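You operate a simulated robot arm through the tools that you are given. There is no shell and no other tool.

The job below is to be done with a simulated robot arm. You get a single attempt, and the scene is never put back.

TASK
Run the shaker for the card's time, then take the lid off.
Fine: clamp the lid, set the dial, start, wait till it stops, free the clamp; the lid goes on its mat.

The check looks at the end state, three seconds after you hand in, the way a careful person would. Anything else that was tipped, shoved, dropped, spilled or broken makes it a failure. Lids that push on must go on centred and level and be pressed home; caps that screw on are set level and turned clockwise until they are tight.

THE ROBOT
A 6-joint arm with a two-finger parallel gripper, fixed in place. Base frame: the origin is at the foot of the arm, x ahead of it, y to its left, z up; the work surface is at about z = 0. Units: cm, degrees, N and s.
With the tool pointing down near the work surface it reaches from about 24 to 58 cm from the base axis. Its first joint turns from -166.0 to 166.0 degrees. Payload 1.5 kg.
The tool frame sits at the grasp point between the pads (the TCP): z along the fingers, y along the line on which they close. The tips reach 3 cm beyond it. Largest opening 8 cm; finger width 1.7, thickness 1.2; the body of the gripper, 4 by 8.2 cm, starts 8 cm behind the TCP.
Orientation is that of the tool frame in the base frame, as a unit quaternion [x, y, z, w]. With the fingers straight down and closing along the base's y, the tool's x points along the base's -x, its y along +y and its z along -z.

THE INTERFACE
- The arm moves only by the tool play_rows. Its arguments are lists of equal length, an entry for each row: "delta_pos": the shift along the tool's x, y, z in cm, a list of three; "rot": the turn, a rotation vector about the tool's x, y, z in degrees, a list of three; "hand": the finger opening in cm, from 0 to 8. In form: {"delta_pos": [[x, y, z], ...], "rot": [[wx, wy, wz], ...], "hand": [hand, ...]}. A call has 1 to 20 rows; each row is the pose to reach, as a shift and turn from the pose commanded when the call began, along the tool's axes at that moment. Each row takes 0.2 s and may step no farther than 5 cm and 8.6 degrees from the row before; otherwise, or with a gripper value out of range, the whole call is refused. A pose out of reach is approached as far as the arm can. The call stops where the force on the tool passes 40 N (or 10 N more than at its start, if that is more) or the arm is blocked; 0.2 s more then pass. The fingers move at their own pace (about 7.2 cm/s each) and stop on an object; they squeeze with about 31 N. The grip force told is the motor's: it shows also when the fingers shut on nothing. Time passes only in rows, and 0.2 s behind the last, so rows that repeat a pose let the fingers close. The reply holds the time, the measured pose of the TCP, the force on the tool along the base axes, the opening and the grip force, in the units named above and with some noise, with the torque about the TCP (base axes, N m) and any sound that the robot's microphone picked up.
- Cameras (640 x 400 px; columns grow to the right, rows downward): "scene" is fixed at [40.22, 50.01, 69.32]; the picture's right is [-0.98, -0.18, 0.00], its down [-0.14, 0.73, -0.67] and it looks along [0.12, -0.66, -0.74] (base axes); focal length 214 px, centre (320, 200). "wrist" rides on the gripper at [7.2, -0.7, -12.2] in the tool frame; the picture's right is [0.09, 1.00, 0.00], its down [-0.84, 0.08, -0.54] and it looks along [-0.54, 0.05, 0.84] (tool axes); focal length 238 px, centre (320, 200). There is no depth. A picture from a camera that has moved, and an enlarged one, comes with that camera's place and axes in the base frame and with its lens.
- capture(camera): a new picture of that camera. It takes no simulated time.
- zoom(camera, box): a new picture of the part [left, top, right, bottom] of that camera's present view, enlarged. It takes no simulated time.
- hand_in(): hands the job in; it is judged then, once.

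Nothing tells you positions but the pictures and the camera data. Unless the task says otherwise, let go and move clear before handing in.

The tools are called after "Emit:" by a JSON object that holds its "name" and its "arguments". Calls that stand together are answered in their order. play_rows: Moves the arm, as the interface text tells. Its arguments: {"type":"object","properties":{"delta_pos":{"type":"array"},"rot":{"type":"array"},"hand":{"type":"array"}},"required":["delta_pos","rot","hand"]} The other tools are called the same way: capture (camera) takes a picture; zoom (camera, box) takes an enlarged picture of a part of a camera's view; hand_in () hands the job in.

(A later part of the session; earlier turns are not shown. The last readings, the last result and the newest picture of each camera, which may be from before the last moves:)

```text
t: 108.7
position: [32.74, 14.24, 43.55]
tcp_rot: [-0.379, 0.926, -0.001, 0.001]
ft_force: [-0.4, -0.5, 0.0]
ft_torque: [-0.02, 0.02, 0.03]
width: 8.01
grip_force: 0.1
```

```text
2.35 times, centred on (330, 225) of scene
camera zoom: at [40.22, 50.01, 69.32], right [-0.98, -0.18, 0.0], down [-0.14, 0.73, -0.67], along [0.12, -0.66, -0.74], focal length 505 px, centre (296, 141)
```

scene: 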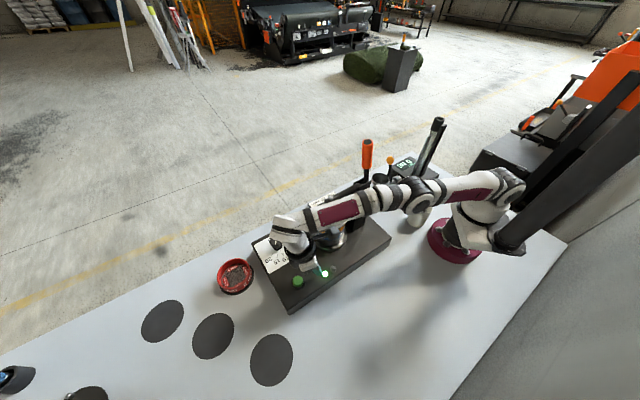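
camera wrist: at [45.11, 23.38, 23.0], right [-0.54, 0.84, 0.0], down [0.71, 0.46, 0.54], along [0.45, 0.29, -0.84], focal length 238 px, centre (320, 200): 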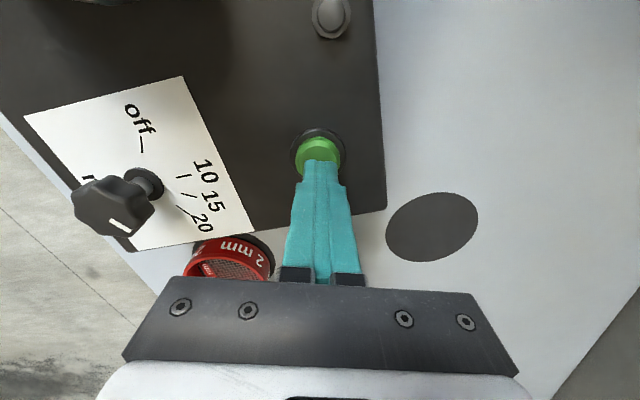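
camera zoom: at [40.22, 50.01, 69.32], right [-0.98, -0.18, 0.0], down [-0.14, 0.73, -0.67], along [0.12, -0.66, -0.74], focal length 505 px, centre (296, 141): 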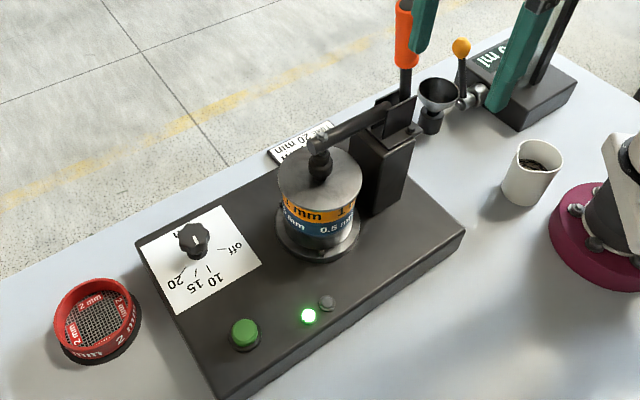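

Emit:
{"name": "play_rows", "arguments": {"delta_pos": [[1.36, -3, -1.5], [2.72, -6, -2.5], [4.07, -9, -2.5], [5.43, -11.95, -2.5], [5.43, -11.95, -2.5]], "rot": [[0, 0, 0], [0, 0, 0], [0, 0, 0], [0, 0, 0], [0, 0, 0]], "hand": [8, 8, 8, 8, 8]}}

Emit:
{"name": "capture", "arguments": {"camera": "wrist"}}

Emit:
{"name": "zoom", "arguments": {"camera": "scene", "box": [250, 140, 410, 310]}}

```text
t: 109.9
position: [37.24, 1.69, 46.67]
tcp_rot: [-0.379, 0.925, -0.001, 0.0]
ft_force: [-0.5, 0.4, 0.3]
ft_torque: [0.01, -0.02, 0.0]
width: 8.01
grip_force: 0.0
```

```text
taken
camera wrist: at [32.64, -3.74, 58.77], right [-0.76, 0.65, 0.0], down [0.54, 0.64, 0.54], along [0.35, 0.41, -0.84], focal length 238 px, centre (320, 200)
```

wrist: 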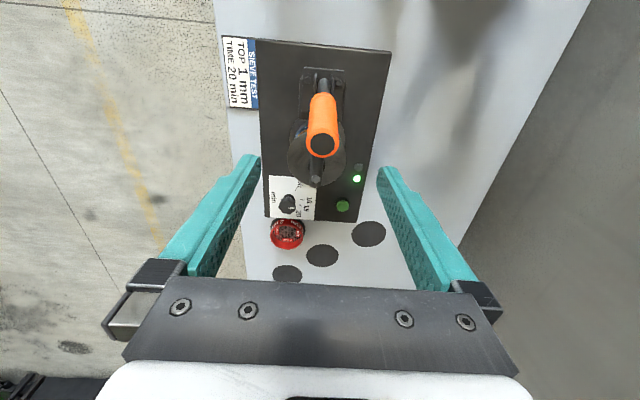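

```text
2.35 times, centred on (330, 225) of scene
camera zoom: at [40.22, 50.01, 69.32], right [-0.98, -0.18, 0.0], down [-0.14, 0.73, -0.67], along [0.12, -0.66, -0.74], focal length 505 px, centre (296, 141)
```

zoom: 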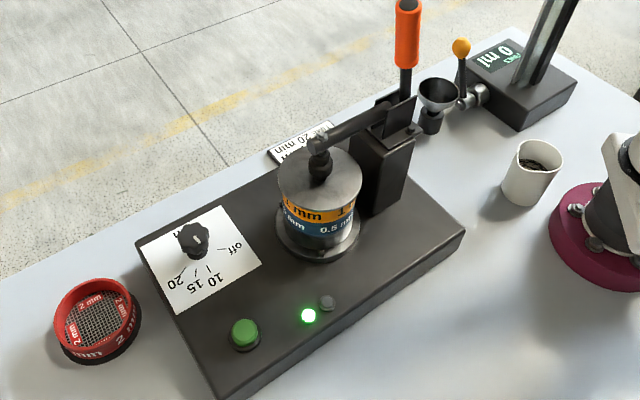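

The shaker is still running with the green lamp on. I'll wait without moving.

Emit:
{"name": "play_rows", "arguments": {"delta_pos": [[0, 0, 0], [0, 0, 0], [0, 0, 0], [0, 0, 0], [0, 0, 0], [0, 0, 0], [0, 0, 0], [0, 0, 0], [0, 0, 0], [0, 0, 0], [0, 0, 0], [0, 0, 0], [0, 0, 0], [0, 0, 0], [0, 0, 0], [0, 0, 0], [0, 0, 0], [0, 0, 0], [0, 0, 0], [0, 0, 0]], "rot": [[0, 0, 0], [0, 0, 0], [0, 0, 0], [0, 0, 0], [0, 0, 0], [0, 0, 0], [0, 0, 0], [0, 0, 0], [0, 0, 0], [0, 0, 0], [0, 0, 0], [0, 0, 0], [0, 0, 0], [0, 0, 0], [0, 0, 0], [0, 0, 0], [0, 0, 0], [0, 0, 0], [0, 0, 0], [0, 0, 0]], "hand": [8, 8, 8, 8, 8, 8, 8, 8, 8, 8, 8, 8, 8, 8, 8, 8, 8, 8, 8, 8]}}

Emit:
{"name": "zoom", "arguments": {"camera": "scene", "box": [250, 140, 410, 310]}}

Emit:
{"name": "zoom", "arguments": {"camera": "scene", "box": [263, 228, 303, 268]}}

```text
t: 114.1
position: [37.19, 1.66, 46.52]
tcp_rot: [-0.378, 0.926, -0.001, -0.001]
ft_force: [0.2, -0.5, 0.3]
ft_torque: [0.02, 0.03, -0.02]
width: 8.0
grip_force: 0.1
```

```text
2.35 times, centred on (330, 225) of scene
camera zoom: at [40.22, 50.01, 69.32], right [-0.98, -0.18, 0.0], down [-0.14, 0.73, -0.67], along [0.12, -0.66, -0.74], focal length 505 px, centre (296, 141)
```

zoom: 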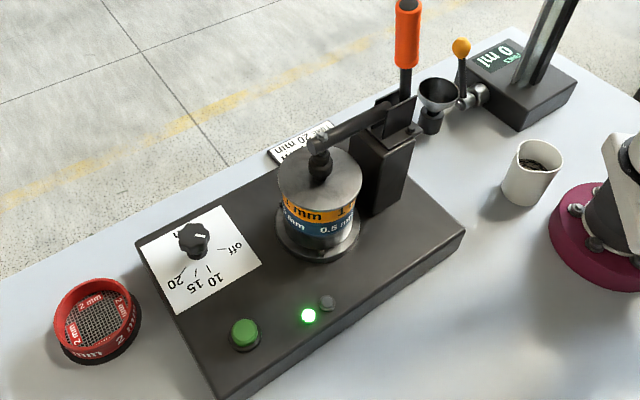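

```text
10.00 times, centred on (283, 248) of scene
camera zoom: at [40.22, 50.01, 69.32], right [-0.98, -0.18, 0.0], down [-0.14, 0.73, -0.67], along [0.12, -0.66, -0.74], focal length 2145 px, centre (690, -280)
```

zoom: 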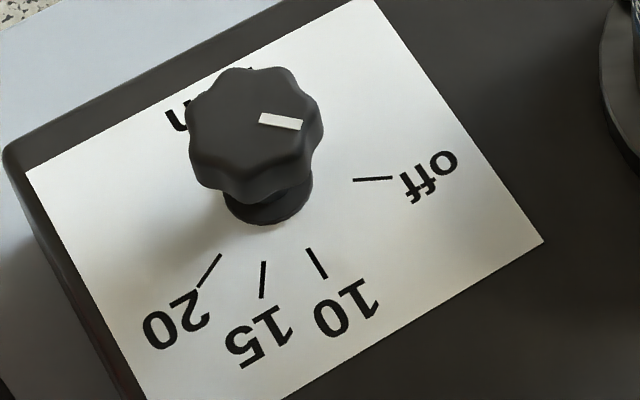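

The dial is almost back to "off". I'll wait a bit longer until the lamp goes out.

Emit:
{"name": "play_rows", "arguments": {"delta_pos": [[0, 0, 0], [0, 0, 0], [0, 0, 0], [0, 0, 0], [0, 0, 0], [0, 0, 0], [0, 0, 0], [0, 0, 0], [0, 0, 0], [0, 0, 0], [0, 0, 0], [0, 0, 0], [0, 0, 0], [0, 0, 0], [0, 0, 0]], "rot": [[0, 0, 0], [0, 0, 0], [0, 0, 0], [0, 0, 0], [0, 0, 0], [0, 0, 0], [0, 0, 0], [0, 0, 0], [0, 0, 0], [0, 0, 0], [0, 0, 0], [0, 0, 0], [0, 0, 0], [0, 0, 0], [0, 0, 0]], "hand": [8, 8, 8, 8, 8, 8, 8, 8, 8, 8, 8, 8, 8, 8, 8]}}

Emit:
{"name": "zoom", "arguments": {"camera": "scene", "box": [250, 140, 410, 310]}}

Emit:
{"name": "zoom", "arguments": {"camera": "scene", "box": [263, 228, 303, 268]}}

```text
t: 117.3
position: [37.14, 1.67, 46.45]
tcp_rot: [-0.379, 0.926, -0.001, 0.0]
ft_force: [-0.9, 0.9, -0.1]
ft_torque: [-0.05, 0.01, 0.0]
width: 7.98
grip_force: 0.1
```

```text
2.35 times, centred on (330, 225) of scene
camera zoom: at [40.22, 50.01, 69.32], right [-0.98, -0.18, 0.0], down [-0.14, 0.73, -0.67], along [0.12, -0.66, -0.74], focal length 505 px, centre (296, 141)
```

zoom: 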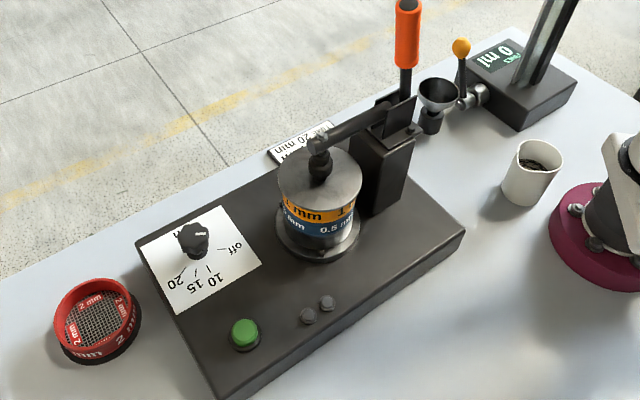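

```text
10.00 times, centred on (283, 248) of scene
camera zoom: at [40.22, 50.01, 69.32], right [-0.98, -0.18, 0.0], down [-0.14, 0.73, -0.67], along [0.12, -0.66, -0.74], focal length 2145 px, centre (690, -280)
```

zoom: 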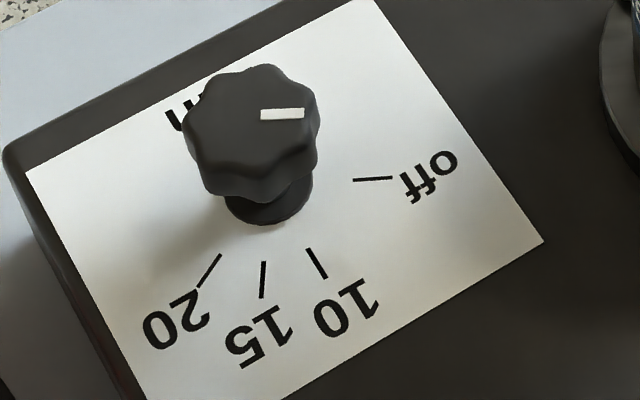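

The shaker has stopped, the lamp is out and the dial is back at off. Now I'll descend over the handle and grip it to free the clamp.

Emit:
{"name": "play_rows", "arguments": {"delta_pos": [[0, 0.08, 2.5], [0, 0.08, 5], [0, 0.08, 7.5], [0, 0.08, 9.5], [0, 0.08, 11], [0, 0.08, 11]], "rot": [[0, 0, 0], [0, 0, 0], [0, 0, 0], [0, 0, 0], [0, 0, 0], [0, 0, 0]], "hand": [8, 8, 8, 8, 8, 8]}}

Emit:
{"name": "capture", "arguments": {"camera": "wrist"}}

Emit:
{"name": "zoom", "arguments": {"camera": "scene", "box": [290, 110, 430, 240]}}

```text
t: 118.7
position: [37.57, 1.8, 35.62]
tcp_rot: [-0.379, 0.925, -0.001, 0.001]
ft_force: [-0.1, 0.4, 0.5]
ft_torque: [-0.03, -0.02, -0.03]
width: 8.01
grip_force: 0.0
```

```text
taken
camera wrist: at [32.88, -3.7, 47.86], right [-0.76, 0.65, 0.0], down [0.54, 0.64, 0.54], along [0.35, 0.41, -0.84], focal length 238 px, centre (320, 200)
```

wrist: 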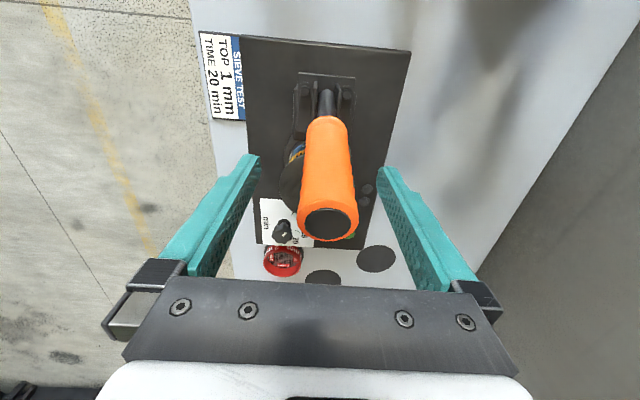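

```text
3.08 times, centred on (360, 175) of scene
camera zoom: at [40.22, 50.01, 69.32], right [-0.98, -0.18, 0.0], down [-0.14, 0.73, -0.67], along [0.12, -0.66, -0.74], focal length 660 px, centre (197, 277)
```

zoom: 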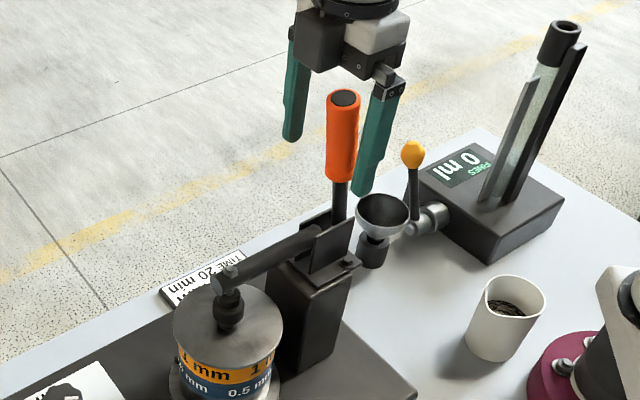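

The handle is slightly to the +y side of the gripper centre. I'll shift to centre it, then close.

Emit:
{"name": "play_rows", "arguments": {"delta_pos": [[0.15, 0.13, 0], [0.3, 0.27, 0], [0.3, 0.27, 0], [0.3, 0.27, 0], [0.3, 0.27, 0], [0.3, 0.27, 0], [0.3, 0.27, 0]], "rot": [[0, 0, 0], [0, 0, 0], [0, 0, 0], [0, 0, 0], [0, 0, 0], [0, 0, 0], [0, 0, 0]], "hand": [8, 8, 5, 3.2, 2, 1, 1]}}

Emit:
{"name": "capture", "arguments": {"camera": "wrist"}}

```text
t: 120.3
position: [37.09, 1.7, 35.63]
tcp_rot: [-0.379, 0.926, -0.001, 0.0]
ft_force: [-9.4, 5.2, -0.9]
ft_torque: [-0.69, -0.56, 0.05]
width: 2.66
grip_force: 37.5
```

```text
taken
camera wrist: at [32.46, -3.72, 47.85], right [-0.76, 0.65, 0.0], down [0.54, 0.64, 0.54], along [0.35, 0.41, -0.84], focal length 238 px, centre (320, 200)
```

wrist: 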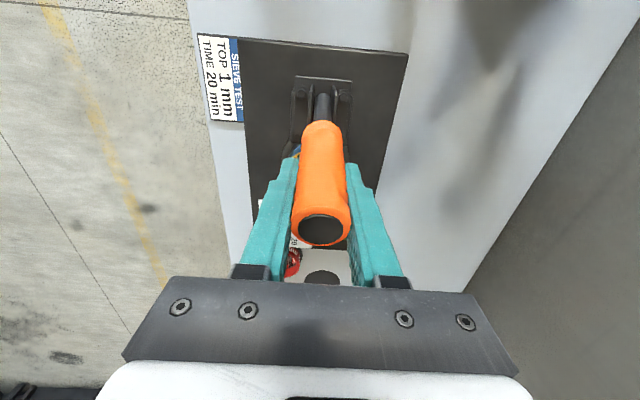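

I have a good grip. I'll pull the handle back slowly, reversing the arc, to break the lock.

Emit:
{"name": "play_rows", "arguments": {"delta_pos": [[0.1, 0, -0.01], [0.2, 0, -0.02], [0.3, 0, -0.035], [0.4, 0, -0.045], [0.5, 0, -0.055], [0.6, 0, -0.06], [0.7, 0, -0.07], [0.8, 0, -0.075], [0.9, 0, -0.08], [1.0, 0, -0.085], [1.0, 0, -0.085]], "rot": [[0, 0, 0], [0, 0, 0], [0, 0, 0], [0, 0, 0], [0, 0, 0], [0, 0, 0], [0, 0, 0], [0, 0, 0], [0, 0, 0], [0, 0, 0], [0, 0, 0]], "hand": [1, 1, 1, 1, 1, 1, 1, 1, 1, 1, 1]}}

Emit:
{"name": "zoom", "arguments": {"camera": "scene", "box": [290, 110, 430, 240]}}

```text
t: 122.6
position: [36.42, 1.08, 35.69]
tcp_rot: [-0.379, 0.925, -0.001, 0.003]
ft_force: [6.8, -2.9, 3.5]
ft_torque: [0.89, 1.48, 0.13]
width: 2.68
grip_force: 37.4
stopped in row 11: the force on the tool passed its limit at 40 N (the readings are from after the stop); the commanded pose is now the measured one
```

```text
3.08 times, centred on (360, 175) of scene
camera zoom: at [40.22, 50.01, 69.32], right [-0.98, -0.18, 0.0], down [-0.14, 0.73, -0.67], along [0.12, -0.66, -0.74], focal length 660 px, centre (197, 277)
```

zoom: 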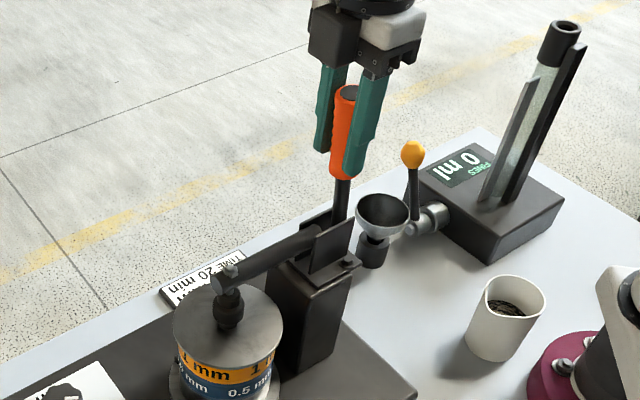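

It's moving back. I'll continue slowly.

Emit:
{"name": "play_rows", "arguments": {"delta_pos": [[0.08, 0, 0], [0.16, 0, -0.01], [0.24, 0, -0.01], [0.32, 0, -0.02], [0.4, 0, -0.02], [0.48, 0, -0.02], [0.56, 0, -0.02], [0.64, 0, -0.02], [0.72, 0, -0.02], [0.8, 0, -0.02], [0.88, 0, -0.02], [0.96, 0, -0.01], [1.04, 0, -0.01], [1.12, 0, 0], [1.2, 0, 0]], "rot": [[0, 0, 0], [0, 0, 0], [0, 0, 0], [0, 0, 0], [0, 0, 0], [0, 0, 0], [0, 0, 0], [0, 0, 0], [0, 0, 0], [0, 0, 0], [0, 0, 0], [0, 0, 0], [0, 0, 0], [0, 0, 0], [0, 0, 0]], "hand": [1, 1, 1, 1, 1, 1, 1, 1, 1, 1, 1, 1, 1, 1, 1]}}

Emit:
{"name": "zoom", "arguments": {"camera": "scene", "box": [290, 110, 430, 240]}}

```text
t: 124.9
position: [35.94, 0.56, 35.77]
tcp_rot: [-0.379, 0.925, -0.003, 0.003]
ft_force: [5.4, -5.1, 7.4]
ft_torque: [1.29, 2.11, 0.11]
width: 2.69
grip_force: 37.8
stopped in row 11: the force on the tool passed its limit at 41 N (the readings are from after the stop); the commanded pose is now the measured one
```

```text
3.08 times, centred on (360, 175) of scene
camera zoom: at [40.22, 50.01, 69.32], right [-0.98, -0.18, 0.0], down [-0.14, 0.73, -0.67], along [0.12, -0.66, -0.74], focal length 660 px, centre (197, 277)
```

zoom: 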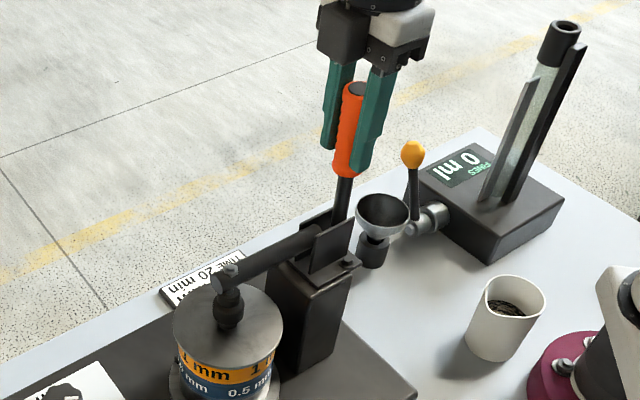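

The twist friction at the pads adds load, so I'll let the tool tilt along with the handle while I continue back.

Emit:
{"name": "play_rows", "arguments": {"delta_pos": [[0.05, 0, -0.03], [0.15, 0, -0.03], [0.25, 0, -0.03], [0.35, 0, -0.025], [0.45, 0, -0.022], [0.55, 0, -0.02], [0.65, 0, -0.015], [0.75, 0, -0.01], [0.85, 0, 0.0], [0.95, 0, 0.005], [1.05, 0, 0.01], [1.15, 0, 0.02], [1.25, 0, 0.03], [1.35, 0, 0.04], [1.45, 0, 0.05], [1.55, 0, 0.06], [1.65, 0, 0.07], [1.75, 0, 0.08]], "rot": [[0, -0.5, 0], [0, -1, 0], [0, -1.5, 0], [0, -2, 0], [0, -2.5, 0], [0, -3, 0], [0, -3.5, 0], [0, -4, 0], [0, -4.5, 0], [0, -5, 0], [0, -5.5, 0], [0, -6, 0], [0, -6.5, 0], [0, -7, 0], [0, -7.5, 0], [0, -8, 0], [0, -8.5, 0], [0, -9, 0]], "hand": [1, 1, 1, 1, 1, 1, 1, 1, 1, 1, 1, 1, 1, 1, 1, 1, 1, 1]}}

Emit:
{"name": "zoom", "arguments": {"camera": "scene", "box": [290, 110, 430, 240]}}

```text
t: 128.7
position: [34.54, -0.77, 35.64]
tcp_rot: [-0.378, 0.922, 0.026, 0.078]
ft_force: [15.7, 1.2, 32.3]
ft_torque: [2.82, 0.67, -0.12]
width: 2.71
grip_force: 37.7
```

```text
3.08 times, centred on (360, 175) of scene
camera zoom: at [40.22, 50.01, 69.32], right [-0.98, -0.18, 0.0], down [-0.14, 0.73, -0.67], along [0.12, -0.66, -0.74], focal length 660 px, centre (197, 277)
```

zoom: 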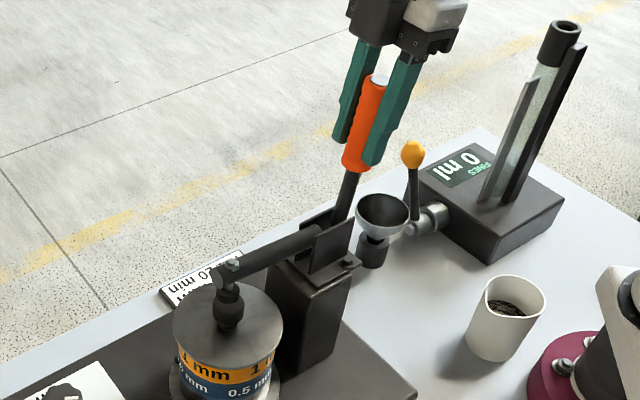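

The bar is starting to lift off the knob. I'll continue the reverse arc with the tool tilting along.

Emit:
{"name": "play_rows", "arguments": {"delta_pos": [[0.08, 0, -0.073], [0.282, 0, -0.075], [0.484, 0, -0.076], [0.688, 0, -0.068], [0.892, 0, -0.06], [1.096, 0, -0.051], [1.301, 0, -0.033], [1.506, 0, -0.015], [1.712, 0, 0.003], [1.919, 0, 0.031], [2.126, 0, 0.059], [2.333, 0, 0.087]], "rot": [[0, -0.5, 0], [0, -1.3, 0], [0, -2.1, 0], [0, -3, 0], [0, -3.8, 0], [0, -4.7, 0], [0, -5.5, 0], [0, -6.3, 0], [0, -7.2, 0], [0, -8, 0], [0, -8.9, 0], [0, -9.7, 0]], "hand": [1, 1, 1, 1, 1, 1, 1, 1, 1, 1, 1, 1]}}

Emit:
{"name": "zoom", "arguments": {"camera": "scene", "box": [290, 110, 430, 240]}}

```text
t: 130.3
position: [33.83, -1.59, 35.57]
tcp_rot: [-0.376, 0.918, 0.045, 0.119]
ft_force: [-0.1, -6.3, 10.0]
ft_torque: [1.49, 1.98, 0.63]
width: 2.72
grip_force: 37.9
stopped in row 7: the force on the tool passed its limit at 47 N (the readings are from after the stop); the commanded pose is now the measured one
```

```text
3.08 times, centred on (360, 175) of scene
camera zoom: at [40.22, 50.01, 69.32], right [-0.98, -0.18, 0.0], down [-0.14, 0.73, -0.67], along [0.12, -0.66, -0.74], focal length 660 px, centre (197, 277)
```

zoom: 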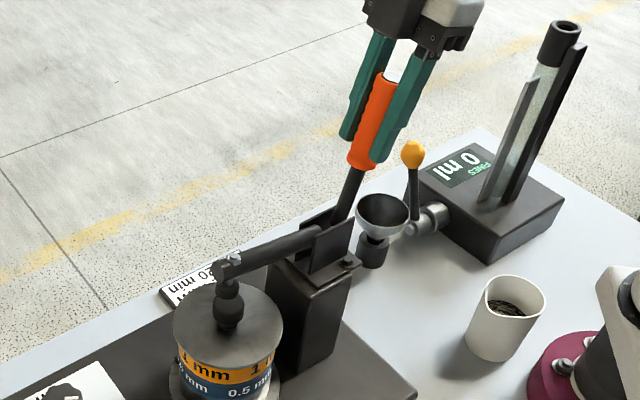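

Emit:
{"name": "play_rows", "arguments": {"delta_pos": [[0.05, 0.04, -0.04], [0.1, 0.06, -0.045], [0.2, 0.06, -0.047], [0.31, 0.06, -0.049], [0.41, 0.06, -0.049], [0.51, 0.06, -0.048], [0.62, 0.06, -0.047], [0.72, 0.06, -0.045], [0.83, 0.06, -0.043], [0.93, 0.06, -0.041], [1.04, 0.06, -0.037], [1.14, 0.06, -0.032], [1.24, 0.06, -0.026], [1.35, 0.06, -0.02], [1.45, 0.06, -0.013], [1.56, 0.06, -0.005], [1.66, 0.06, 0.004], [1.77, 0.06, 0.013], [1.88, 0.06, 0.024], [1.98, 0.06, 0.035]], "rot": [[0, -0.2, 0], [0, -0.4, 0], [0, -0.8, 0], [0, -1.3, 0], [0, -1.7, 0], [0, -2.1, 0], [0, -2.6, 0], [0, -3.0, 0], [0, -3.4, 0], [0, -3.9, 0], [0, -4.3, 0], [0, -4.7, 0], [0, -5.2, 0], [0, -5.6, 0], [0, -6, 0], [0, -6.5, 0], [0, -6.9, 0], [0, -7.4, 0], [0, -7.8, 0], [0, -8.2, 0]], "hand": [1, 1, 1, 1, 1, 1, 1, 1, 1, 1, 1, 1, 1, 1, 1, 1, 1, 1, 1, 1]}}

Emit:
{"name": "zoom", "arguments": {"camera": "scene", "box": [290, 110, 430, 240]}}

```text
t: 132.2
position: [33.18, -2.12, 35.41]
tcp_rot: [-0.375, 0.914, 0.053, 0.145]
ft_force: [6.6, -8.8, 1.5]
ft_torque: [1.74, 1.83, 0.82]
width: 2.74
grip_force: 38.2
stopped in row 9: the force on the tool passed its limit at 41 N (the readings are from after the stop); the commanded pose is now the measured one
```

```text
3.08 times, centred on (360, 175) of scene
camera zoom: at [40.22, 50.01, 69.32], right [-0.98, -0.18, 0.0], down [-0.14, 0.73, -0.67], along [0.12, -0.66, -0.74], focal length 660 px, centre (197, 277)
```

zoom: 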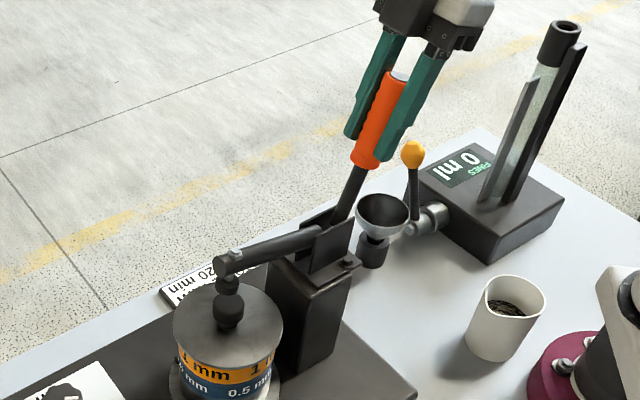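

Emit:
{"name": "play_rows", "arguments": {"delta_pos": [[0.07, 0, -0.02], [0.17, 0, -0.021], [0.277, 0, -0.021], [0.38, 0, -0.021], [0.487, 0, -0.021], [0.59, 0, -0.02], [0.698, 0, -0.018], [0.8, 0, -0.015], [0.91, 0, -0.012], [1.02, 0, -0.007], [1.123, 0, -0.002], [1.23, 0, 0.004], [1.337, 0, 0.01], [1.445, 0, 0.019], [1.553, 0, 0.027], [1.66, 0, 0.037], [1.769, 0, 0.047], [1.88, 0, 0.059], [1.987, 0, 0.071]], "rot": [[-0.2, -0.3, 0], [-0.4, -0.7, 0], [-0.6, -1.1, 0], [-0.6, -1.6, 0], [-0.6, -2.0, 0], [-0.6, -2.4, 0], [-0.6, -2.9, 0], [-0.6, -3.3, 0], [-0.6, -3.7, 0], [-0.6, -4.2, 0], [-0.6, -4.6, 0], [-0.6, -5.0, 0], [-0.6, -5.5, 0], [-0.6, -5.9, 0], [-0.6, -6.3, 0], [-0.6, -6.8, 0], [-0.6, -7.2, 0], [-0.6, -7.7, 0], [-0.6, -8.1, 0]], "hand": [1, 1, 1, 1, 1, 1, 1, 1, 1, 1, 1, 1, 1, 1, 1, 1, 1, 1, 1]}}

Emit:
{"name": "zoom", "arguments": {"camera": "scene", "box": [290, 110, 430, 240]}}

```text
t: 136.2
position: [32.02, -3.46, 34.78]
tcp_rot: [-0.37, 0.902, 0.082, 0.208]
ft_force: [-0.5, -6.2, 7.7]
ft_torque: [1.36, 1.61, 1.08]
width: 2.69
grip_force: 37.5
stopped in row 19: the force on the tool passed its limit at 41 N (the readings are from after the stop); the commanded pose is now the measured one
```

```text
3.08 times, centred on (360, 175) of scene
camera zoom: at [40.22, 50.01, 69.32], right [-0.98, -0.18, 0.0], down [-0.14, 0.73, -0.67], along [0.12, -0.66, -0.74], focal length 660 px, centre (197, 277)
```

zoom: 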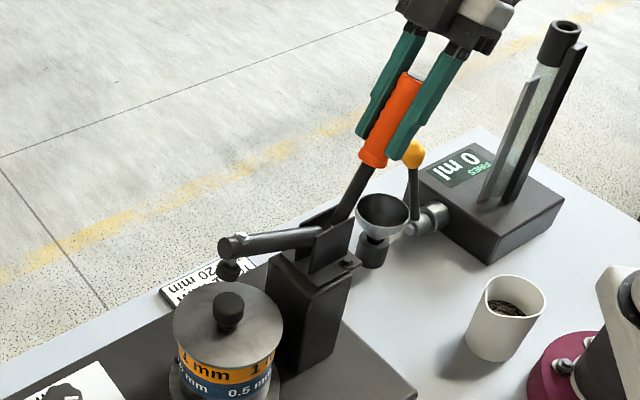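

The presser has lifted clear of the lid knob. I'll continue opening the clamp.

Emit:
{"name": "play_rows", "arguments": {"delta_pos": [[0.1, 0.06, -0.02], [0.206, 0.1, -0.033], [0.315, 0.1, -0.036], [0.425, 0.1, -0.039], [0.537, 0.1, -0.038], [0.649, 0.1, -0.036], [0.76, 0.1, -0.035], [0.872, 0.1, -0.033], [0.986, 0.1, -0.027], [1.1, 0.1, -0.021], [1.214, 0.1, -0.015], [1.328, 0.1, -0.009], [1.44, 0.1, 0.002], [1.56, 0.1, 0.012], [1.68, 0.1, 0.022], [1.793, 0.1, 0.033], [1.91, 0.1, 0.043], [2.025, 0.1, 0.054]], "rot": [[0, -0.3, 0], [0, -0.8, 0], [0, -1.2, 0], [0, -1.7, 0], [0, -2.1, 0], [0, -2.6, 0], [0, -3, 0], [0, -3.5, 0], [0, -4, 0], [0, -4.4, 0], [0, -4.9, 0], [0, -5.4, 0], [0, -5.9, 0], [0, -6.4, 0], [0, -6.9, 0], [0, -7.4, 0], [0, -7.9, 0], [0, -8.4, 0]], "hand": [1, 1, 1, 1, 1, 1, 1, 1, 1, 1, 1, 1, 1, 1, 1, 1, 1, 1]}}

Emit:
{"name": "zoom", "arguments": {"camera": "scene", "box": [290, 100, 430, 230]}}

```text
t: 137.4
position: [31.59, -3.7, 34.68]
tcp_rot: [-0.37, 0.897, 0.089, 0.224]
ft_force: [12.1, -9.1, -3.8]
ft_torque: [1.64, 1.57, 1.25]
width: 2.7
grip_force: 38.2
stopped in row 6: the force on the tool passed its limit at 42 N (the readings are from after the stop); the commanded pose is now the measured one
```

```text
3.08 times, centred on (360, 165) of scene
camera zoom: at [40.22, 50.01, 69.32], right [-0.98, -0.18, 0.0], down [-0.14, 0.73, -0.67], along [0.12, -0.66, -0.74], focal length 660 px, centre (197, 308)
```

zoom: 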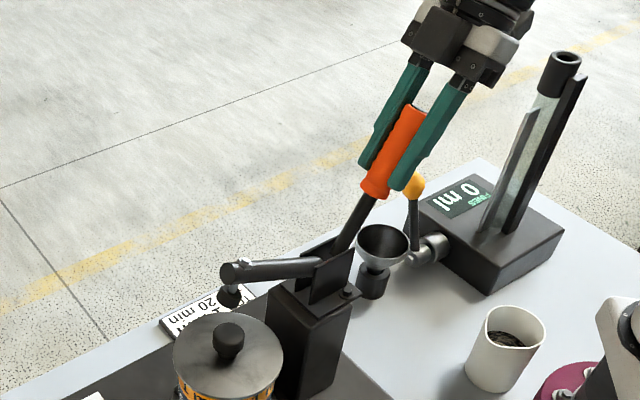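

There is side binding from a slight misalignment of the grip. I'll relieve it with small rotations before continuing.

Emit:
{"name": "play_rows", "arguments": {"delta_pos": [[0, -0.04, 0], [0, -0.08, 0], [0, -0.08, 0]], "rot": [[-0.7, 0, -0.6], [-1.4, 0, -1.2], [-1.4, 0, -1.2]], "hand": [1, 1, 1]}}

```text
t: 138.2
position: [31.56, -3.7, 34.51]
tcp_rot: [-0.382, 0.892, 0.098, 0.22]
ft_force: [-24.5, 18.6, 8.2]
ft_torque: [-1.64, -1.61, -1.33]
width: 2.76
grip_force: 38.4
```

Emit:
{"name": "play_rows", "arguments": {"delta_pos": [[0, 0.05, 0], [0.08, 0.05, -0.003], [0.166, 0.05, -0.006], [0.28, 0.05, -0.007], [0.389, 0.05, -0.008], [0.5, 0.05, -0.004], [0.617, 0.05, 0], [0.73, 0.05, 0.003], [0.845, 0.05, 0.006], [0.96, 0.05, 0.015], [1.078, 0.05, 0.023], [1.19, 0.05, 0.031], [1.311, 0.05, 0.039], [1.43, 0.05, 0.047], [1.544, 0.05, 0.055], [1.66, 0.05, 0.068], [1.781, 0.05, 0.08]], "rot": [[0.7, 0, 0.6], [0.7, -0.4, 0.6], [0.7, -0.8, 0.6], [0.7, -1.2, 0.6], [0.7, -1.7, 0.6], [0.7, -2.1, 0.6], [0.7, -2.6, 0.6], [0.7, -3, 0.6], [0.7, -3.5, 0.6], [0.7, -3.9, 0.6], [0.7, -4.4, 0.6], [0.7, -4.9, 0.6], [0.7, -5.4, 0.6], [0.7, -5.9, 0.6], [0.7, -6.4, 0.6], [0.7, -6.9, 0.6], [0.7, -7.4, 0.6]], "hand": [1, 1, 1, 1, 1, 1, 1, 1, 1, 1, 1, 1, 1, 1, 1, 1, 1]}}

Emit:
{"name": "zoom", "arguments": {"camera": "scene", "box": [290, 100, 430, 230]}}

```text
t: 141.8
position: [30.43, -4.77, 33.67]
tcp_rot: [-0.369, 0.879, 0.116, 0.279]
ft_force: [-19.2, 21.7, 21.9]
ft_torque: [-0.23, -2.28, -1.14]
width: 2.71
grip_force: 37.6
```

```text
3.08 times, centred on (360, 165) of scene
camera zoom: at [40.22, 50.01, 69.32], right [-0.98, -0.18, 0.0], down [-0.14, 0.73, -0.67], along [0.12, -0.66, -0.74], focal length 660 px, centre (197, 308)
```

zoom: 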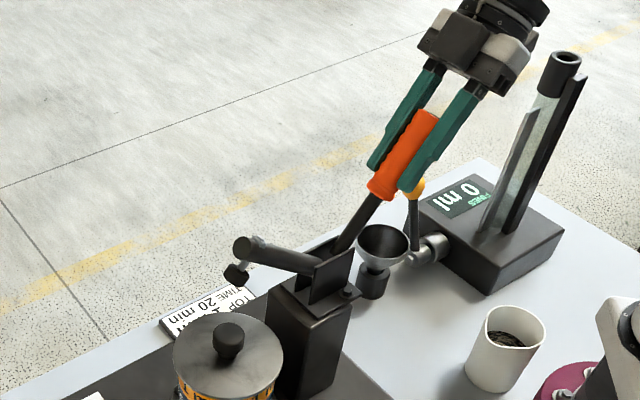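

The clamp is about half open. I'll ease the loads and continue.

Emit:
{"name": "play_rows", "arguments": {"delta_pos": [[0.06, 0.03, -0.06], [0.137, 0.05, -0.066], [0.26, 0.05, -0.067], [0.381, 0.05, -0.067], [0.505, 0.05, -0.066], [0.628, 0.05, -0.064], [0.753, 0.05, -0.06], [0.878, 0.05, -0.056], [1.0, 0.05, -0.05], [1.13, 0.05, -0.045], [1.26, 0.05, -0.035], [1.389, 0.05, -0.025], [1.518, 0.05, -0.015], [1.647, 0.05, -0.006], [1.78, 0.05, 0.008], [1.911, 0.05, 0.022], [2.045, 0.05, 0.038], [2.179, 0.05, 0.054], [2.315, 0.05, 0.074], [2.451, 0.05, 0.094]], "rot": [[0.1, -0.3, 0.1], [0.2, -0.7, 0.2], [0.3, -1.2, 0.3], [0.3, -1.7, 0.3], [0.3, -2.2, 0.3], [0.3, -2.7, 0.3], [0.3, -3.2, 0.3], [0.3, -3.7, 0.3], [0.3, -4.2, 0.3], [0.3, -4.7, 0.3], [0.3, -5.2, 0.3], [0.3, -5.7, 0.3], [0.3, -6.2, 0.3], [0.3, -6.8, 0.3], [0.3, -7.3, 0.3], [0.3, -7.9, 0.3], [0.3, -8.4, 0.3], [0.3, -9, 0.3], [0.3, -9.5, 0.3], [0.3, -10, 0.3]], "hand": [1, 1, 1, 1, 1, 1, 1, 1, 1, 1, 1, 1, 1, 1, 1, 1, 1, 1, 1, 1]}}

Emit:
{"name": "zoom", "arguments": {"camera": "scene", "box": [290, 100, 430, 230]}}

```text
t: 143.0
position: [30.3, -5.05, 33.46]
tcp_rot: [-0.364, 0.875, 0.123, 0.295]
ft_force: [5.7, 6.8, -8.2]
ft_torque: [-0.84, -1.07, -1.22]
width: 2.7
grip_force: 37.8
stopped in row 6: the force on the tool passed its limit at 49 N (the readings are from after the stop); the commanded pose is now the measured one
```

```text
3.08 times, centred on (360, 165) of scene
camera zoom: at [40.22, 50.01, 69.32], right [-0.98, -0.18, 0.0], down [-0.14, 0.73, -0.67], along [0.12, -0.66, -0.74], focal length 660 px, centre (197, 308)
```

zoom: 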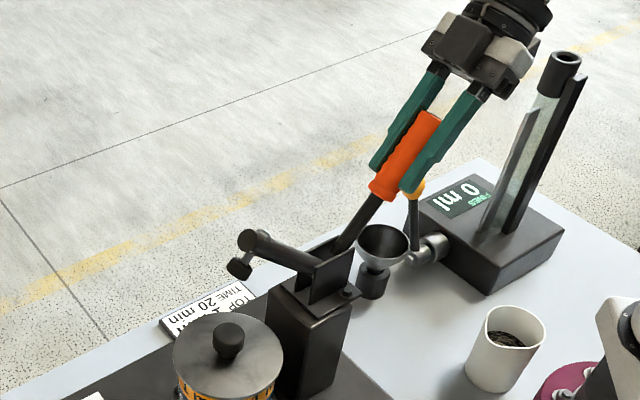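

Emit:
{"name": "play_rows", "arguments": {"delta_pos": [[0.04, 0, 0], [0.1, 0, -0.005], [0.194, 0, -0.01], [0.32, 0, -0.01], [0.444, 0, -0.011], [0.57, 0, -0.012], [0.694, 0, -0.013], [0.82, 0, -0.01], [0.95, 0, -0.007], [1.08, 0, 0], [1.212, 0, 0.007], [1.343, 0, 0.014], [1.474, 0, 0.021], [1.61, 0, 0.032], [1.742, 0, 0.043], [1.88, 0, 0.058], [2.017, 0, 0.073]], "rot": [[0.25, 0, 0.2], [0.5, -0.2, 0.4], [0.5, -0.6, 0.4], [0.5, -1.1, 0.4], [0.5, -1.6, 0.4], [0.5, -2.1, 0.4], [0.5, -2.6, 0.4], [0.5, -3.1, 0.4], [0.5, -3.7, 0.4], [0.5, -4.2, 0.4], [0.5, -4.7, 0.4], [0.5, -5.3, 0.4], [0.5, -5.8, 0.4], [0.5, -6.4, 0.4], [0.5, -7, 0.4], [0.5, -7.5, 0.4], [0.5, -8.1, 0.4]], "hand": [1, 1, 1, 1, 1, 1, 1, 1, 1, 1, 1, 1, 1, 1, 1, 1, 1]}}

Emit:
{"name": "zoom", "arguments": {"camera": "scene", "box": [290, 100, 430, 230]}}

```text
t: 143.7
position: [30.08, -5.16, 33.36]
tcp_rot: [-0.359, 0.876, 0.123, 0.298]
ft_force: [10.5, -2.7, -3.4]
ft_torque: [1.09, 0.76, 1.12]
width: 2.66
grip_force: 37.6
stopped in row 3: the force on the tool passed its limit at 44 N (the readings are from after the stop); the commanded pose is now the measured one
```

```text
3.08 times, centred on (360, 165) of scene
camera zoom: at [40.22, 50.01, 69.32], right [-0.98, -0.18, 0.0], down [-0.14, 0.73, -0.67], along [0.12, -0.66, -0.74], focal length 660 px, centre (197, 308)
```

zoom: 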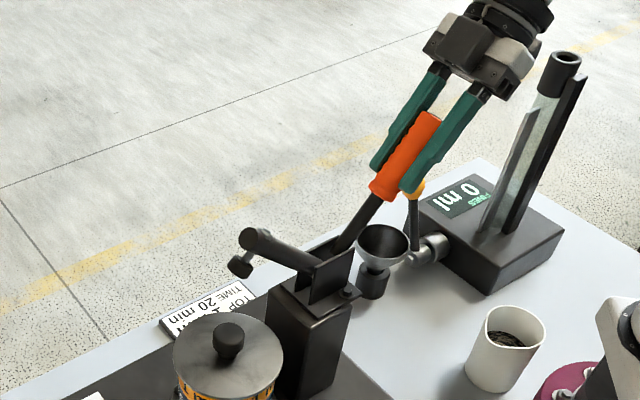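

Emit:
{"name": "play_rows", "arguments": {"delta_pos": [[0.08, -0.03, 0], [0.164, -0.03, 0], [0.29, -0.03, -0.001], [0.414, -0.03, -0.003], [0.54, -0.03, 0], [0.67, -0.03, 0.002], [0.8, -0.03, 0.006], [0.929, -0.03, 0.01], [1.06, -0.03, 0.018], [1.194, -0.03, 0.027], [1.327, -0.03, 0.035], [1.459, -0.03, 0.044], [1.595, -0.03, 0.056], [1.73, -0.03, 0.068], [1.87, -0.03, 0.082], [2.005, -0.03, 0.097], [2.145, -0.03, 0.115], [2.285, -0.03, 0.133], [2.43, -0.03, 0.155], [2.572, -0.03, 0.177]], "rot": [[-0.1, -0.2, -0.1], [-0.2, -0.5, -0.15], [-0.2, -1, -0.15], [-0.2, -1.5, -0.15], [-0.2, -2, -0.15], [-0.2, -2.5, -0.15], [-0.2, -3, -0.15], [-0.2, -3.5, -0.15], [-0.2, -4, -0.15], [-0.2, -4.5, -0.15], [-0.2, -5, -0.15], [-0.2, -5.6, -0.15], [-0.2, -6.1, -0.15], [-0.2, -6.7, -0.15], [-0.2, -7.2, -0.15], [-0.2, -7.8, -0.15], [-0.2, -8.3, -0.15], [-0.2, -8.9, -0.15], [-0.2, -9.5, -0.15], [-0.2, -10, -0.15]], "hand": [1, 1, 1, 1, 1, 1, 1, 1, 1, 1, 1, 1, 1, 1, 1, 1, 1, 1, 1, 1]}}

Emit:
{"name": "zoom", "arguments": {"camera": "scene", "box": [290, 100, 430, 230]}}

```text
t: 145.1
position: [29.77, -5.41, 32.91]
tcp_rot: [-0.358, 0.868, 0.134, 0.315]
ft_force: [0.3, 8.7, -4.1]
ft_torque: [-1.11, -1.1, -1.39]
width: 2.68
grip_force: 37.9
stopped in row 6: the force on the tool passed its limit at 41 N (the readings are from after the stop); the commanded pose is now the measured one
```

```text
3.08 times, centred on (360, 165) of scene
camera zoom: at [40.22, 50.01, 69.32], right [-0.98, -0.18, 0.0], down [-0.14, 0.73, -0.67], along [0.12, -0.66, -0.74], focal length 660 px, centre (197, 308)
```

zoom: 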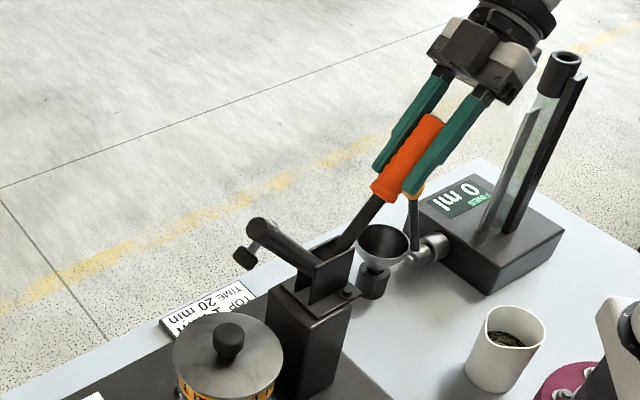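

Emit:
{"name": "play_rows", "arguments": {"delta_pos": [[0.07, 0.02, -0.03], [0.146, 0.02, -0.044], [0.277, 0.02, -0.044], [0.408, 0.02, -0.043], [0.54, 0.02, -0.042], [0.671, 0.02, -0.041], [0.8, 0.02, -0.036], [0.94, 0.02, -0.032], [1.08, 0.02, -0.023], [1.215, 0.02, -0.014], [1.355, 0.02, -0.004], [1.494, 0.02, 0.006], [1.636, 0.02, 0.02], [1.779, 0.02, 0.034], [1.923, 0.02, 0.05], [2.067, 0.02, 0.067], [2.214, 0.02, 0.087], [2.362, 0.02, 0.107], [2.51, 0.02, 0.13], [2.663, 0.02, 0.155]], "rot": [[0.05, 0, 0.05], [0.1, 0, 0.1], [0.1, 0, 0.1], [0.1, 0, 0.1], [0.1, 0, 0.1], [0.1, 0, 0.1], [0.1, 0, 0.1], [0.1, 0, 0.1], [0.1, 0, 0.1], [0.1, 0, 0.1], [0.1, 0, 0.1], [0.1, 0, 0.1], [0.1, 0, 0.1], [0.1, 0, 0.1], [0.1, 0, 0.1], [0.1, 0, 0.1], [0.1, 0, 0.1], [0.1, 0, 0.1], [0.1, 0, 0.1], [0.1, 0, 0.1]], "hand": [1, 1, 1, 1, 1, 1, 1, 1, 1, 1, 1, 1, 1, 1, 1, 1, 1, 1, 1, 1]}}

Emit:
{"name": "zoom", "arguments": {"camera": "scene", "box": [290, 100, 430, 230]}}

```text
t: 145.6
position: [29.8, -5.46, 33.06]
tcp_rot: [-0.357, 0.868, 0.133, 0.317]
ft_force: [9.8, 4.8, -9.5]
ft_torque: [-0.7, -0.8, -1.06]
width: 2.66
grip_force: 37.8
stopped in row 2: the force on the tool passed its limit at 46 N (the readings are from after the stop); the commanded pose is now the measured one
```

```text
3.08 times, centred on (360, 165) of scene
camera zoom: at [40.22, 50.01, 69.32], right [-0.98, -0.18, 0.0], down [-0.14, 0.73, -0.67], along [0.12, -0.66, -0.74], focal length 660 px, centre (197, 308)
```

zoom: 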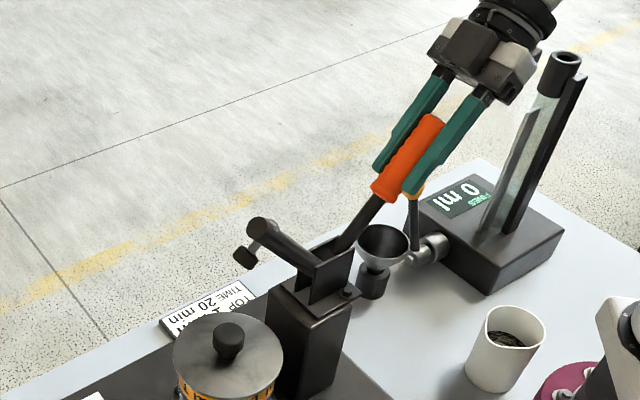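

The residual shows I'm pulling outward along the handle, because the linkage's effective pivot shifts. I'll follow a steeper path for this part of the swing.

Emit:
{"name": "play_rows", "arguments": {"delta_pos": [[0.06, 0.0, 0.05], [0.125, 0.0, 0.071], [0.2, 0, 0.078], [0.27, 0, 0.086], [0.342, 0, 0.093], [0.414, 0, 0.101], [0.486, 0, 0.109], [0.558, 0, 0.117], [0.63, 0, 0.126], [0.705, 0, 0.136], [0.777, 0, 0.145], [0.849, 0, 0.155], [0.92, 0, 0.166], [0.992, 0, 0.177], [1.064, 0, 0.188], [1.136, 0, 0.2], [1.208, 0, 0.213], [1.28, 0, 0.226], [1.35, 0, 0.239], [1.422, 0, 0.252]], "rot": [[0, 0, 0], [0, 0, 0], [0, -0.3, 0], [0, -0.6, 0], [0, -0.9, 0], [0, -1.2, 0], [0, -1.5, 0], [0, -1.8, 0], [0, -2.1, 0], [0, -2.4, 0], [0, -2.7, 0], [0, -3.0, 0], [0, -3.3, 0], [0, -3.6, 0], [0, -3.9, 0], [0, -4.2, 0], [0, -4.5, 0], [0, -4.8, 0], [0, -5.1, 0], [0, -5.4, 0]], "hand": [1, 1, 1, 1, 1, 1, 1, 1, 1, 1, 1, 1, 1, 1, 1, 1, 1, 1, 1, 1]}}

Emit:
{"name": "zoom", "arguments": {"camera": "scene", "box": [290, 100, 430, 230]}}

```text
t: 148.6
position: [29.36, -6.1, 32.26]
tcp_rot: [-0.355, 0.858, 0.145, 0.343]
ft_force: [-9.4, -0.9, 5.6]
ft_torque: [-0.45, -0.49, -0.89]
width: 2.66
grip_force: 37.5
stopped in row 14: the force on the tool passed its limit at 41 N (the readings are from after the stop); the commanded pose is now the measured one
```

```text
3.08 times, centred on (360, 165) of scene
camera zoom: at [40.22, 50.01, 69.32], right [-0.98, -0.18, 0.0], down [-0.14, 0.73, -0.67], along [0.12, -0.66, -0.74], focal length 660 px, centre (197, 308)
```

zoom: 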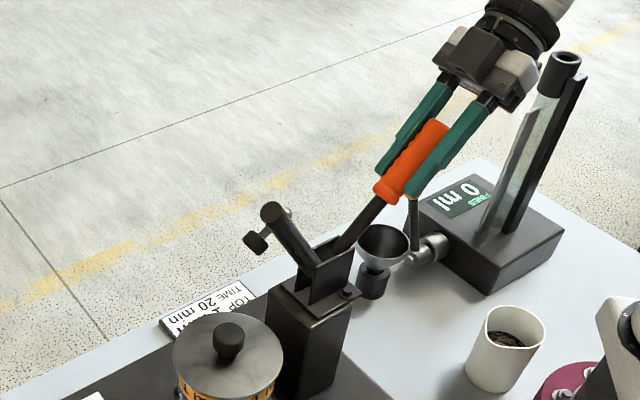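

Emit:
{"name": "play_rows", "arguments": {"delta_pos": [[0.07, 0.03, -0.018], [0.135, 0.03, -0.018], [0.21, 0.03, -0.013], [0.283, 0.03, -0.008], [0.357, 0.03, 0.005], [0.431, 0.03, 0.017], [0.5, 0.03, 0.025], [0.572, 0.03, 0.034], [0.642, 0.03, 0.043], [0.713, 0.03, 0.052], [0.787, 0.03, 0.064], [0.861, 0.03, 0.076], [0.93, 0.03, 0.085], [1.002, 0.03, 0.093], [1.076, 0.03, 0.105], [1.15, 0.03, 0.118], [1.224, 0.03, 0.13], [1.298, 0.03, 0.143], [1.37, 0.03, 0.158], [1.439, 0.03, 0.174]], "rot": [[0, -0.1, 0], [0, -0.3, 0], [0, -0.6, 0], [0, -0.9, 0], [0, -1.2, 0], [0, -1.5, 0], [0, -1.8, 0], [0, -2.1, 0], [0, -2.4, 0], [0, -2.7, 0], [0, -3, 0], [0, -3.3, 0], [0, -3.6, 0], [0, -3.9, 0], [0, -4.2, 0], [0, -4.5, 0], [0, -4.8, 0], [0, -5.1, 0], [0, -5.4, 0], [0, -5.7, 0]], "hand": [1, 1, 1, 1, 1, 1, 1, 1, 1, 1, 1, 1, 1, 1, 1, 1, 1, 1, 1, 1]}}

Emit:
{"name": "zoom", "arguments": {"camera": "scene", "box": [290, 100, 430, 230]}}

```text
t: 149.3
position: [29.3, -6.06, 32.16]
tcp_rot: [-0.351, 0.857, 0.146, 0.348]
ft_force: [14.6, -1.4, -8.4]
ft_torque: [0.75, 0.36, 0.91]
width: 2.68
grip_force: 37.9
stopped in row 3: the force on the tool passed its limit at 44 N (the readings are from after the stop); the commanded pose is now the measured one
```

```text
3.08 times, centred on (360, 165) of scene
camera zoom: at [40.22, 50.01, 69.32], right [-0.98, -0.18, 0.0], down [-0.14, 0.73, -0.67], along [0.12, -0.66, -0.74], focal length 660 px, centre (197, 308)
```

zoom: 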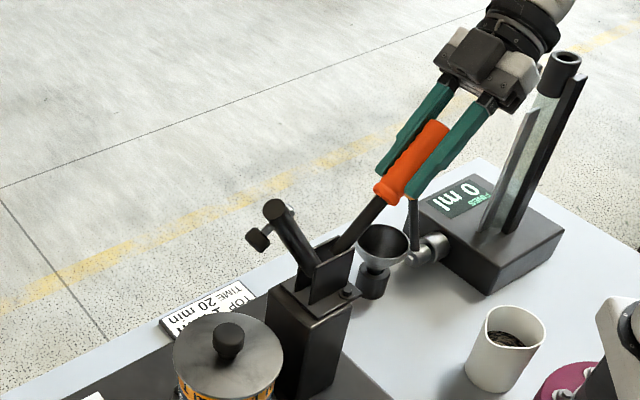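

Emit:
{"name": "play_rows", "arguments": {"delta_pos": [[0.04, -0.03, 0.04], [0.127, -0.04, 0.058], [0.188, -0.04, 0.065], [0.248, -0.04, 0.072], [0.308, -0.04, 0.08], [0.368, -0.04, 0.087], [0.43, -0.04, 0.095], [0.489, -0.04, 0.103], [0.55, -0.04, 0.111], [0.608, -0.04, 0.119], [0.668, -0.04, 0.128], [0.728, -0.04, 0.138], [0.788, -0.04, 0.147], [0.848, -0.04, 0.156], [0.907, -0.04, 0.166], [0.967, -0.04, 0.177], [1.027, -0.04, 0.187], [1.086, -0.04, 0.198], [1.146, -0.04, 0.209], [1.206, -0.04, 0.22]], "rot": [[-0.1, 0, -0.1], [-0.2, 0, -0.15], [-0.2, -0.2, -0.15], [-0.2, -0.4, -0.15], [-0.2, -0.6, -0.15], [-0.2, -0.9, -0.15], [-0.2, -1.1, -0.15], [-0.2, -1.3, -0.15], [-0.2, -1.6, -0.15], [-0.2, -1.8, -0.15], [-0.2, -2.1, -0.15], [-0.2, -2.3, -0.15], [-0.2, -2.6, -0.15], [-0.2, -2.8, -0.15], [-0.2, -3.1, -0.15], [-0.2, -3.3, -0.15], [-0.2, -3.6, -0.15], [-0.2, -3.8, -0.15], [-0.2, -4.1, -0.15], [-0.2, -4.3, -0.15]], "hand": [1, 1, 1, 1, 1, 1, 1, 1, 1, 1, 1, 1, 1, 1, 1, 1, 1, 1, 1, 1]}}

Emit:
{"name": "zoom", "arguments": {"camera": "scene", "box": [290, 100, 430, 230]}}

```text
t: 151.9
position: [28.98, -6.4, 31.67]
tcp_rot: [-0.351, 0.849, 0.153, 0.364]
ft_force: [-13.1, 2.2, 6.2]
ft_torque: [-0.47, -0.99, -1.21]
width: 2.66
grip_force: 37.5
stopped in row 12: the force on the tool passed its limit at 43 N (the readings are from after the stop); the commanded pose is now the measured one
```

```text
3.08 times, centred on (360, 165) of scene
camera zoom: at [40.22, 50.01, 69.32], right [-0.98, -0.18, 0.0], down [-0.14, 0.73, -0.67], along [0.12, -0.66, -0.74], focal length 660 px, centre (197, 308)
```

zoom: 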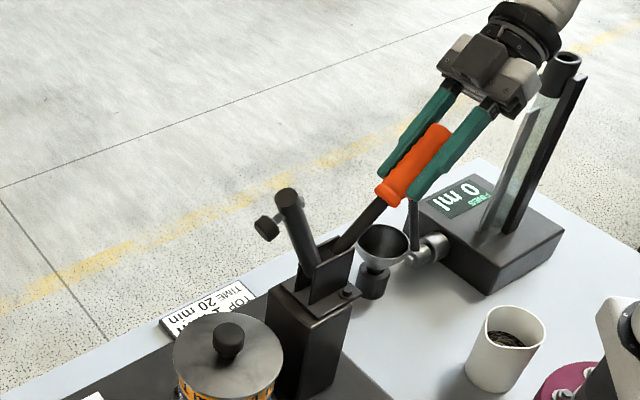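

Emit:
{"name": "play_rows", "arguments": {"delta_pos": [[0.06, 0.02, -0.02], [0.134, 0.03, -0.01], [0.195, 0.03, 0], [0.255, 0.03, 0.008], [0.316, 0.03, 0.014], [0.377, 0.03, 0.021], [0.437, 0.03, 0.029], [0.497, 0.03, 0.037], [0.558, 0.03, 0.044], [0.618, 0.03, 0.052], [0.678, 0.03, 0.06], [0.739, 0.03, 0.068], [0.8, 0.03, 0.077], [0.86, 0.03, 0.086], [0.92, 0.03, 0.095], [0.98, 0.03, 0.105], [1.04, 0.03, 0.114], [1.1, 0.03, 0.124], [1.16, 0.03, 0.135], [1.219, 0.03, 0.146]], "rot": [[0.1, 0, 0.1], [0.1, 0, 0.1], [0.1, -0.2, 0.1], [0.1, -0.4, 0.1], [0.1, -0.6, 0.1], [0.1, -0.9, 0.1], [0.1, -1.1, 0.1], [0.1, -1.3, 0.1], [0.1, -1.6, 0.1], [0.1, -1.8, 0.1], [0.1, -2.1, 0.1], [0.1, -2.3, 0.1], [0.1, -2.6, 0.1], [0.1, -2.8, 0.1], [0.1, -3.1, 0.1], [0.1, -3.3, 0.1], [0.1, -3.6, 0.1], [0.1, -3.8, 0.1], [0.1, -4.1, 0.1], [0.1, -4.3, 0.1]], "hand": [1, 1, 1, 1, 1, 1, 1, 1, 1, 1, 1, 1, 1, 1, 1, 1, 1, 1, 1, 1]}}

Emit:
{"name": "zoom", "arguments": {"camera": "scene", "box": [290, 100, 430, 230]}}

```text
t: 153.8
position: [28.7, -6.52, 31.23]
tcp_rot: [-0.349, 0.845, 0.156, 0.374]
ft_force: [8.5, -5.5, -2.8]
ft_torque: [1.01, 0.42, 1.15]
width: 2.67
grip_force: 37.8
stopped in row 9: the force on the tool passed its limit at 42 N (the readings are from after the stop); the commanded pose is now the measured one
```

```text
3.08 times, centred on (360, 165) of scene
camera zoom: at [40.22, 50.01, 69.32], right [-0.98, -0.18, 0.0], down [-0.14, 0.73, -0.67], along [0.12, -0.66, -0.74], focal length 660 px, centre (197, 308)
```

zoom: 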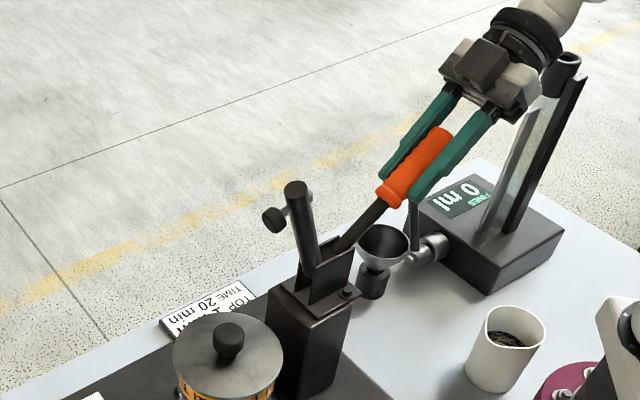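

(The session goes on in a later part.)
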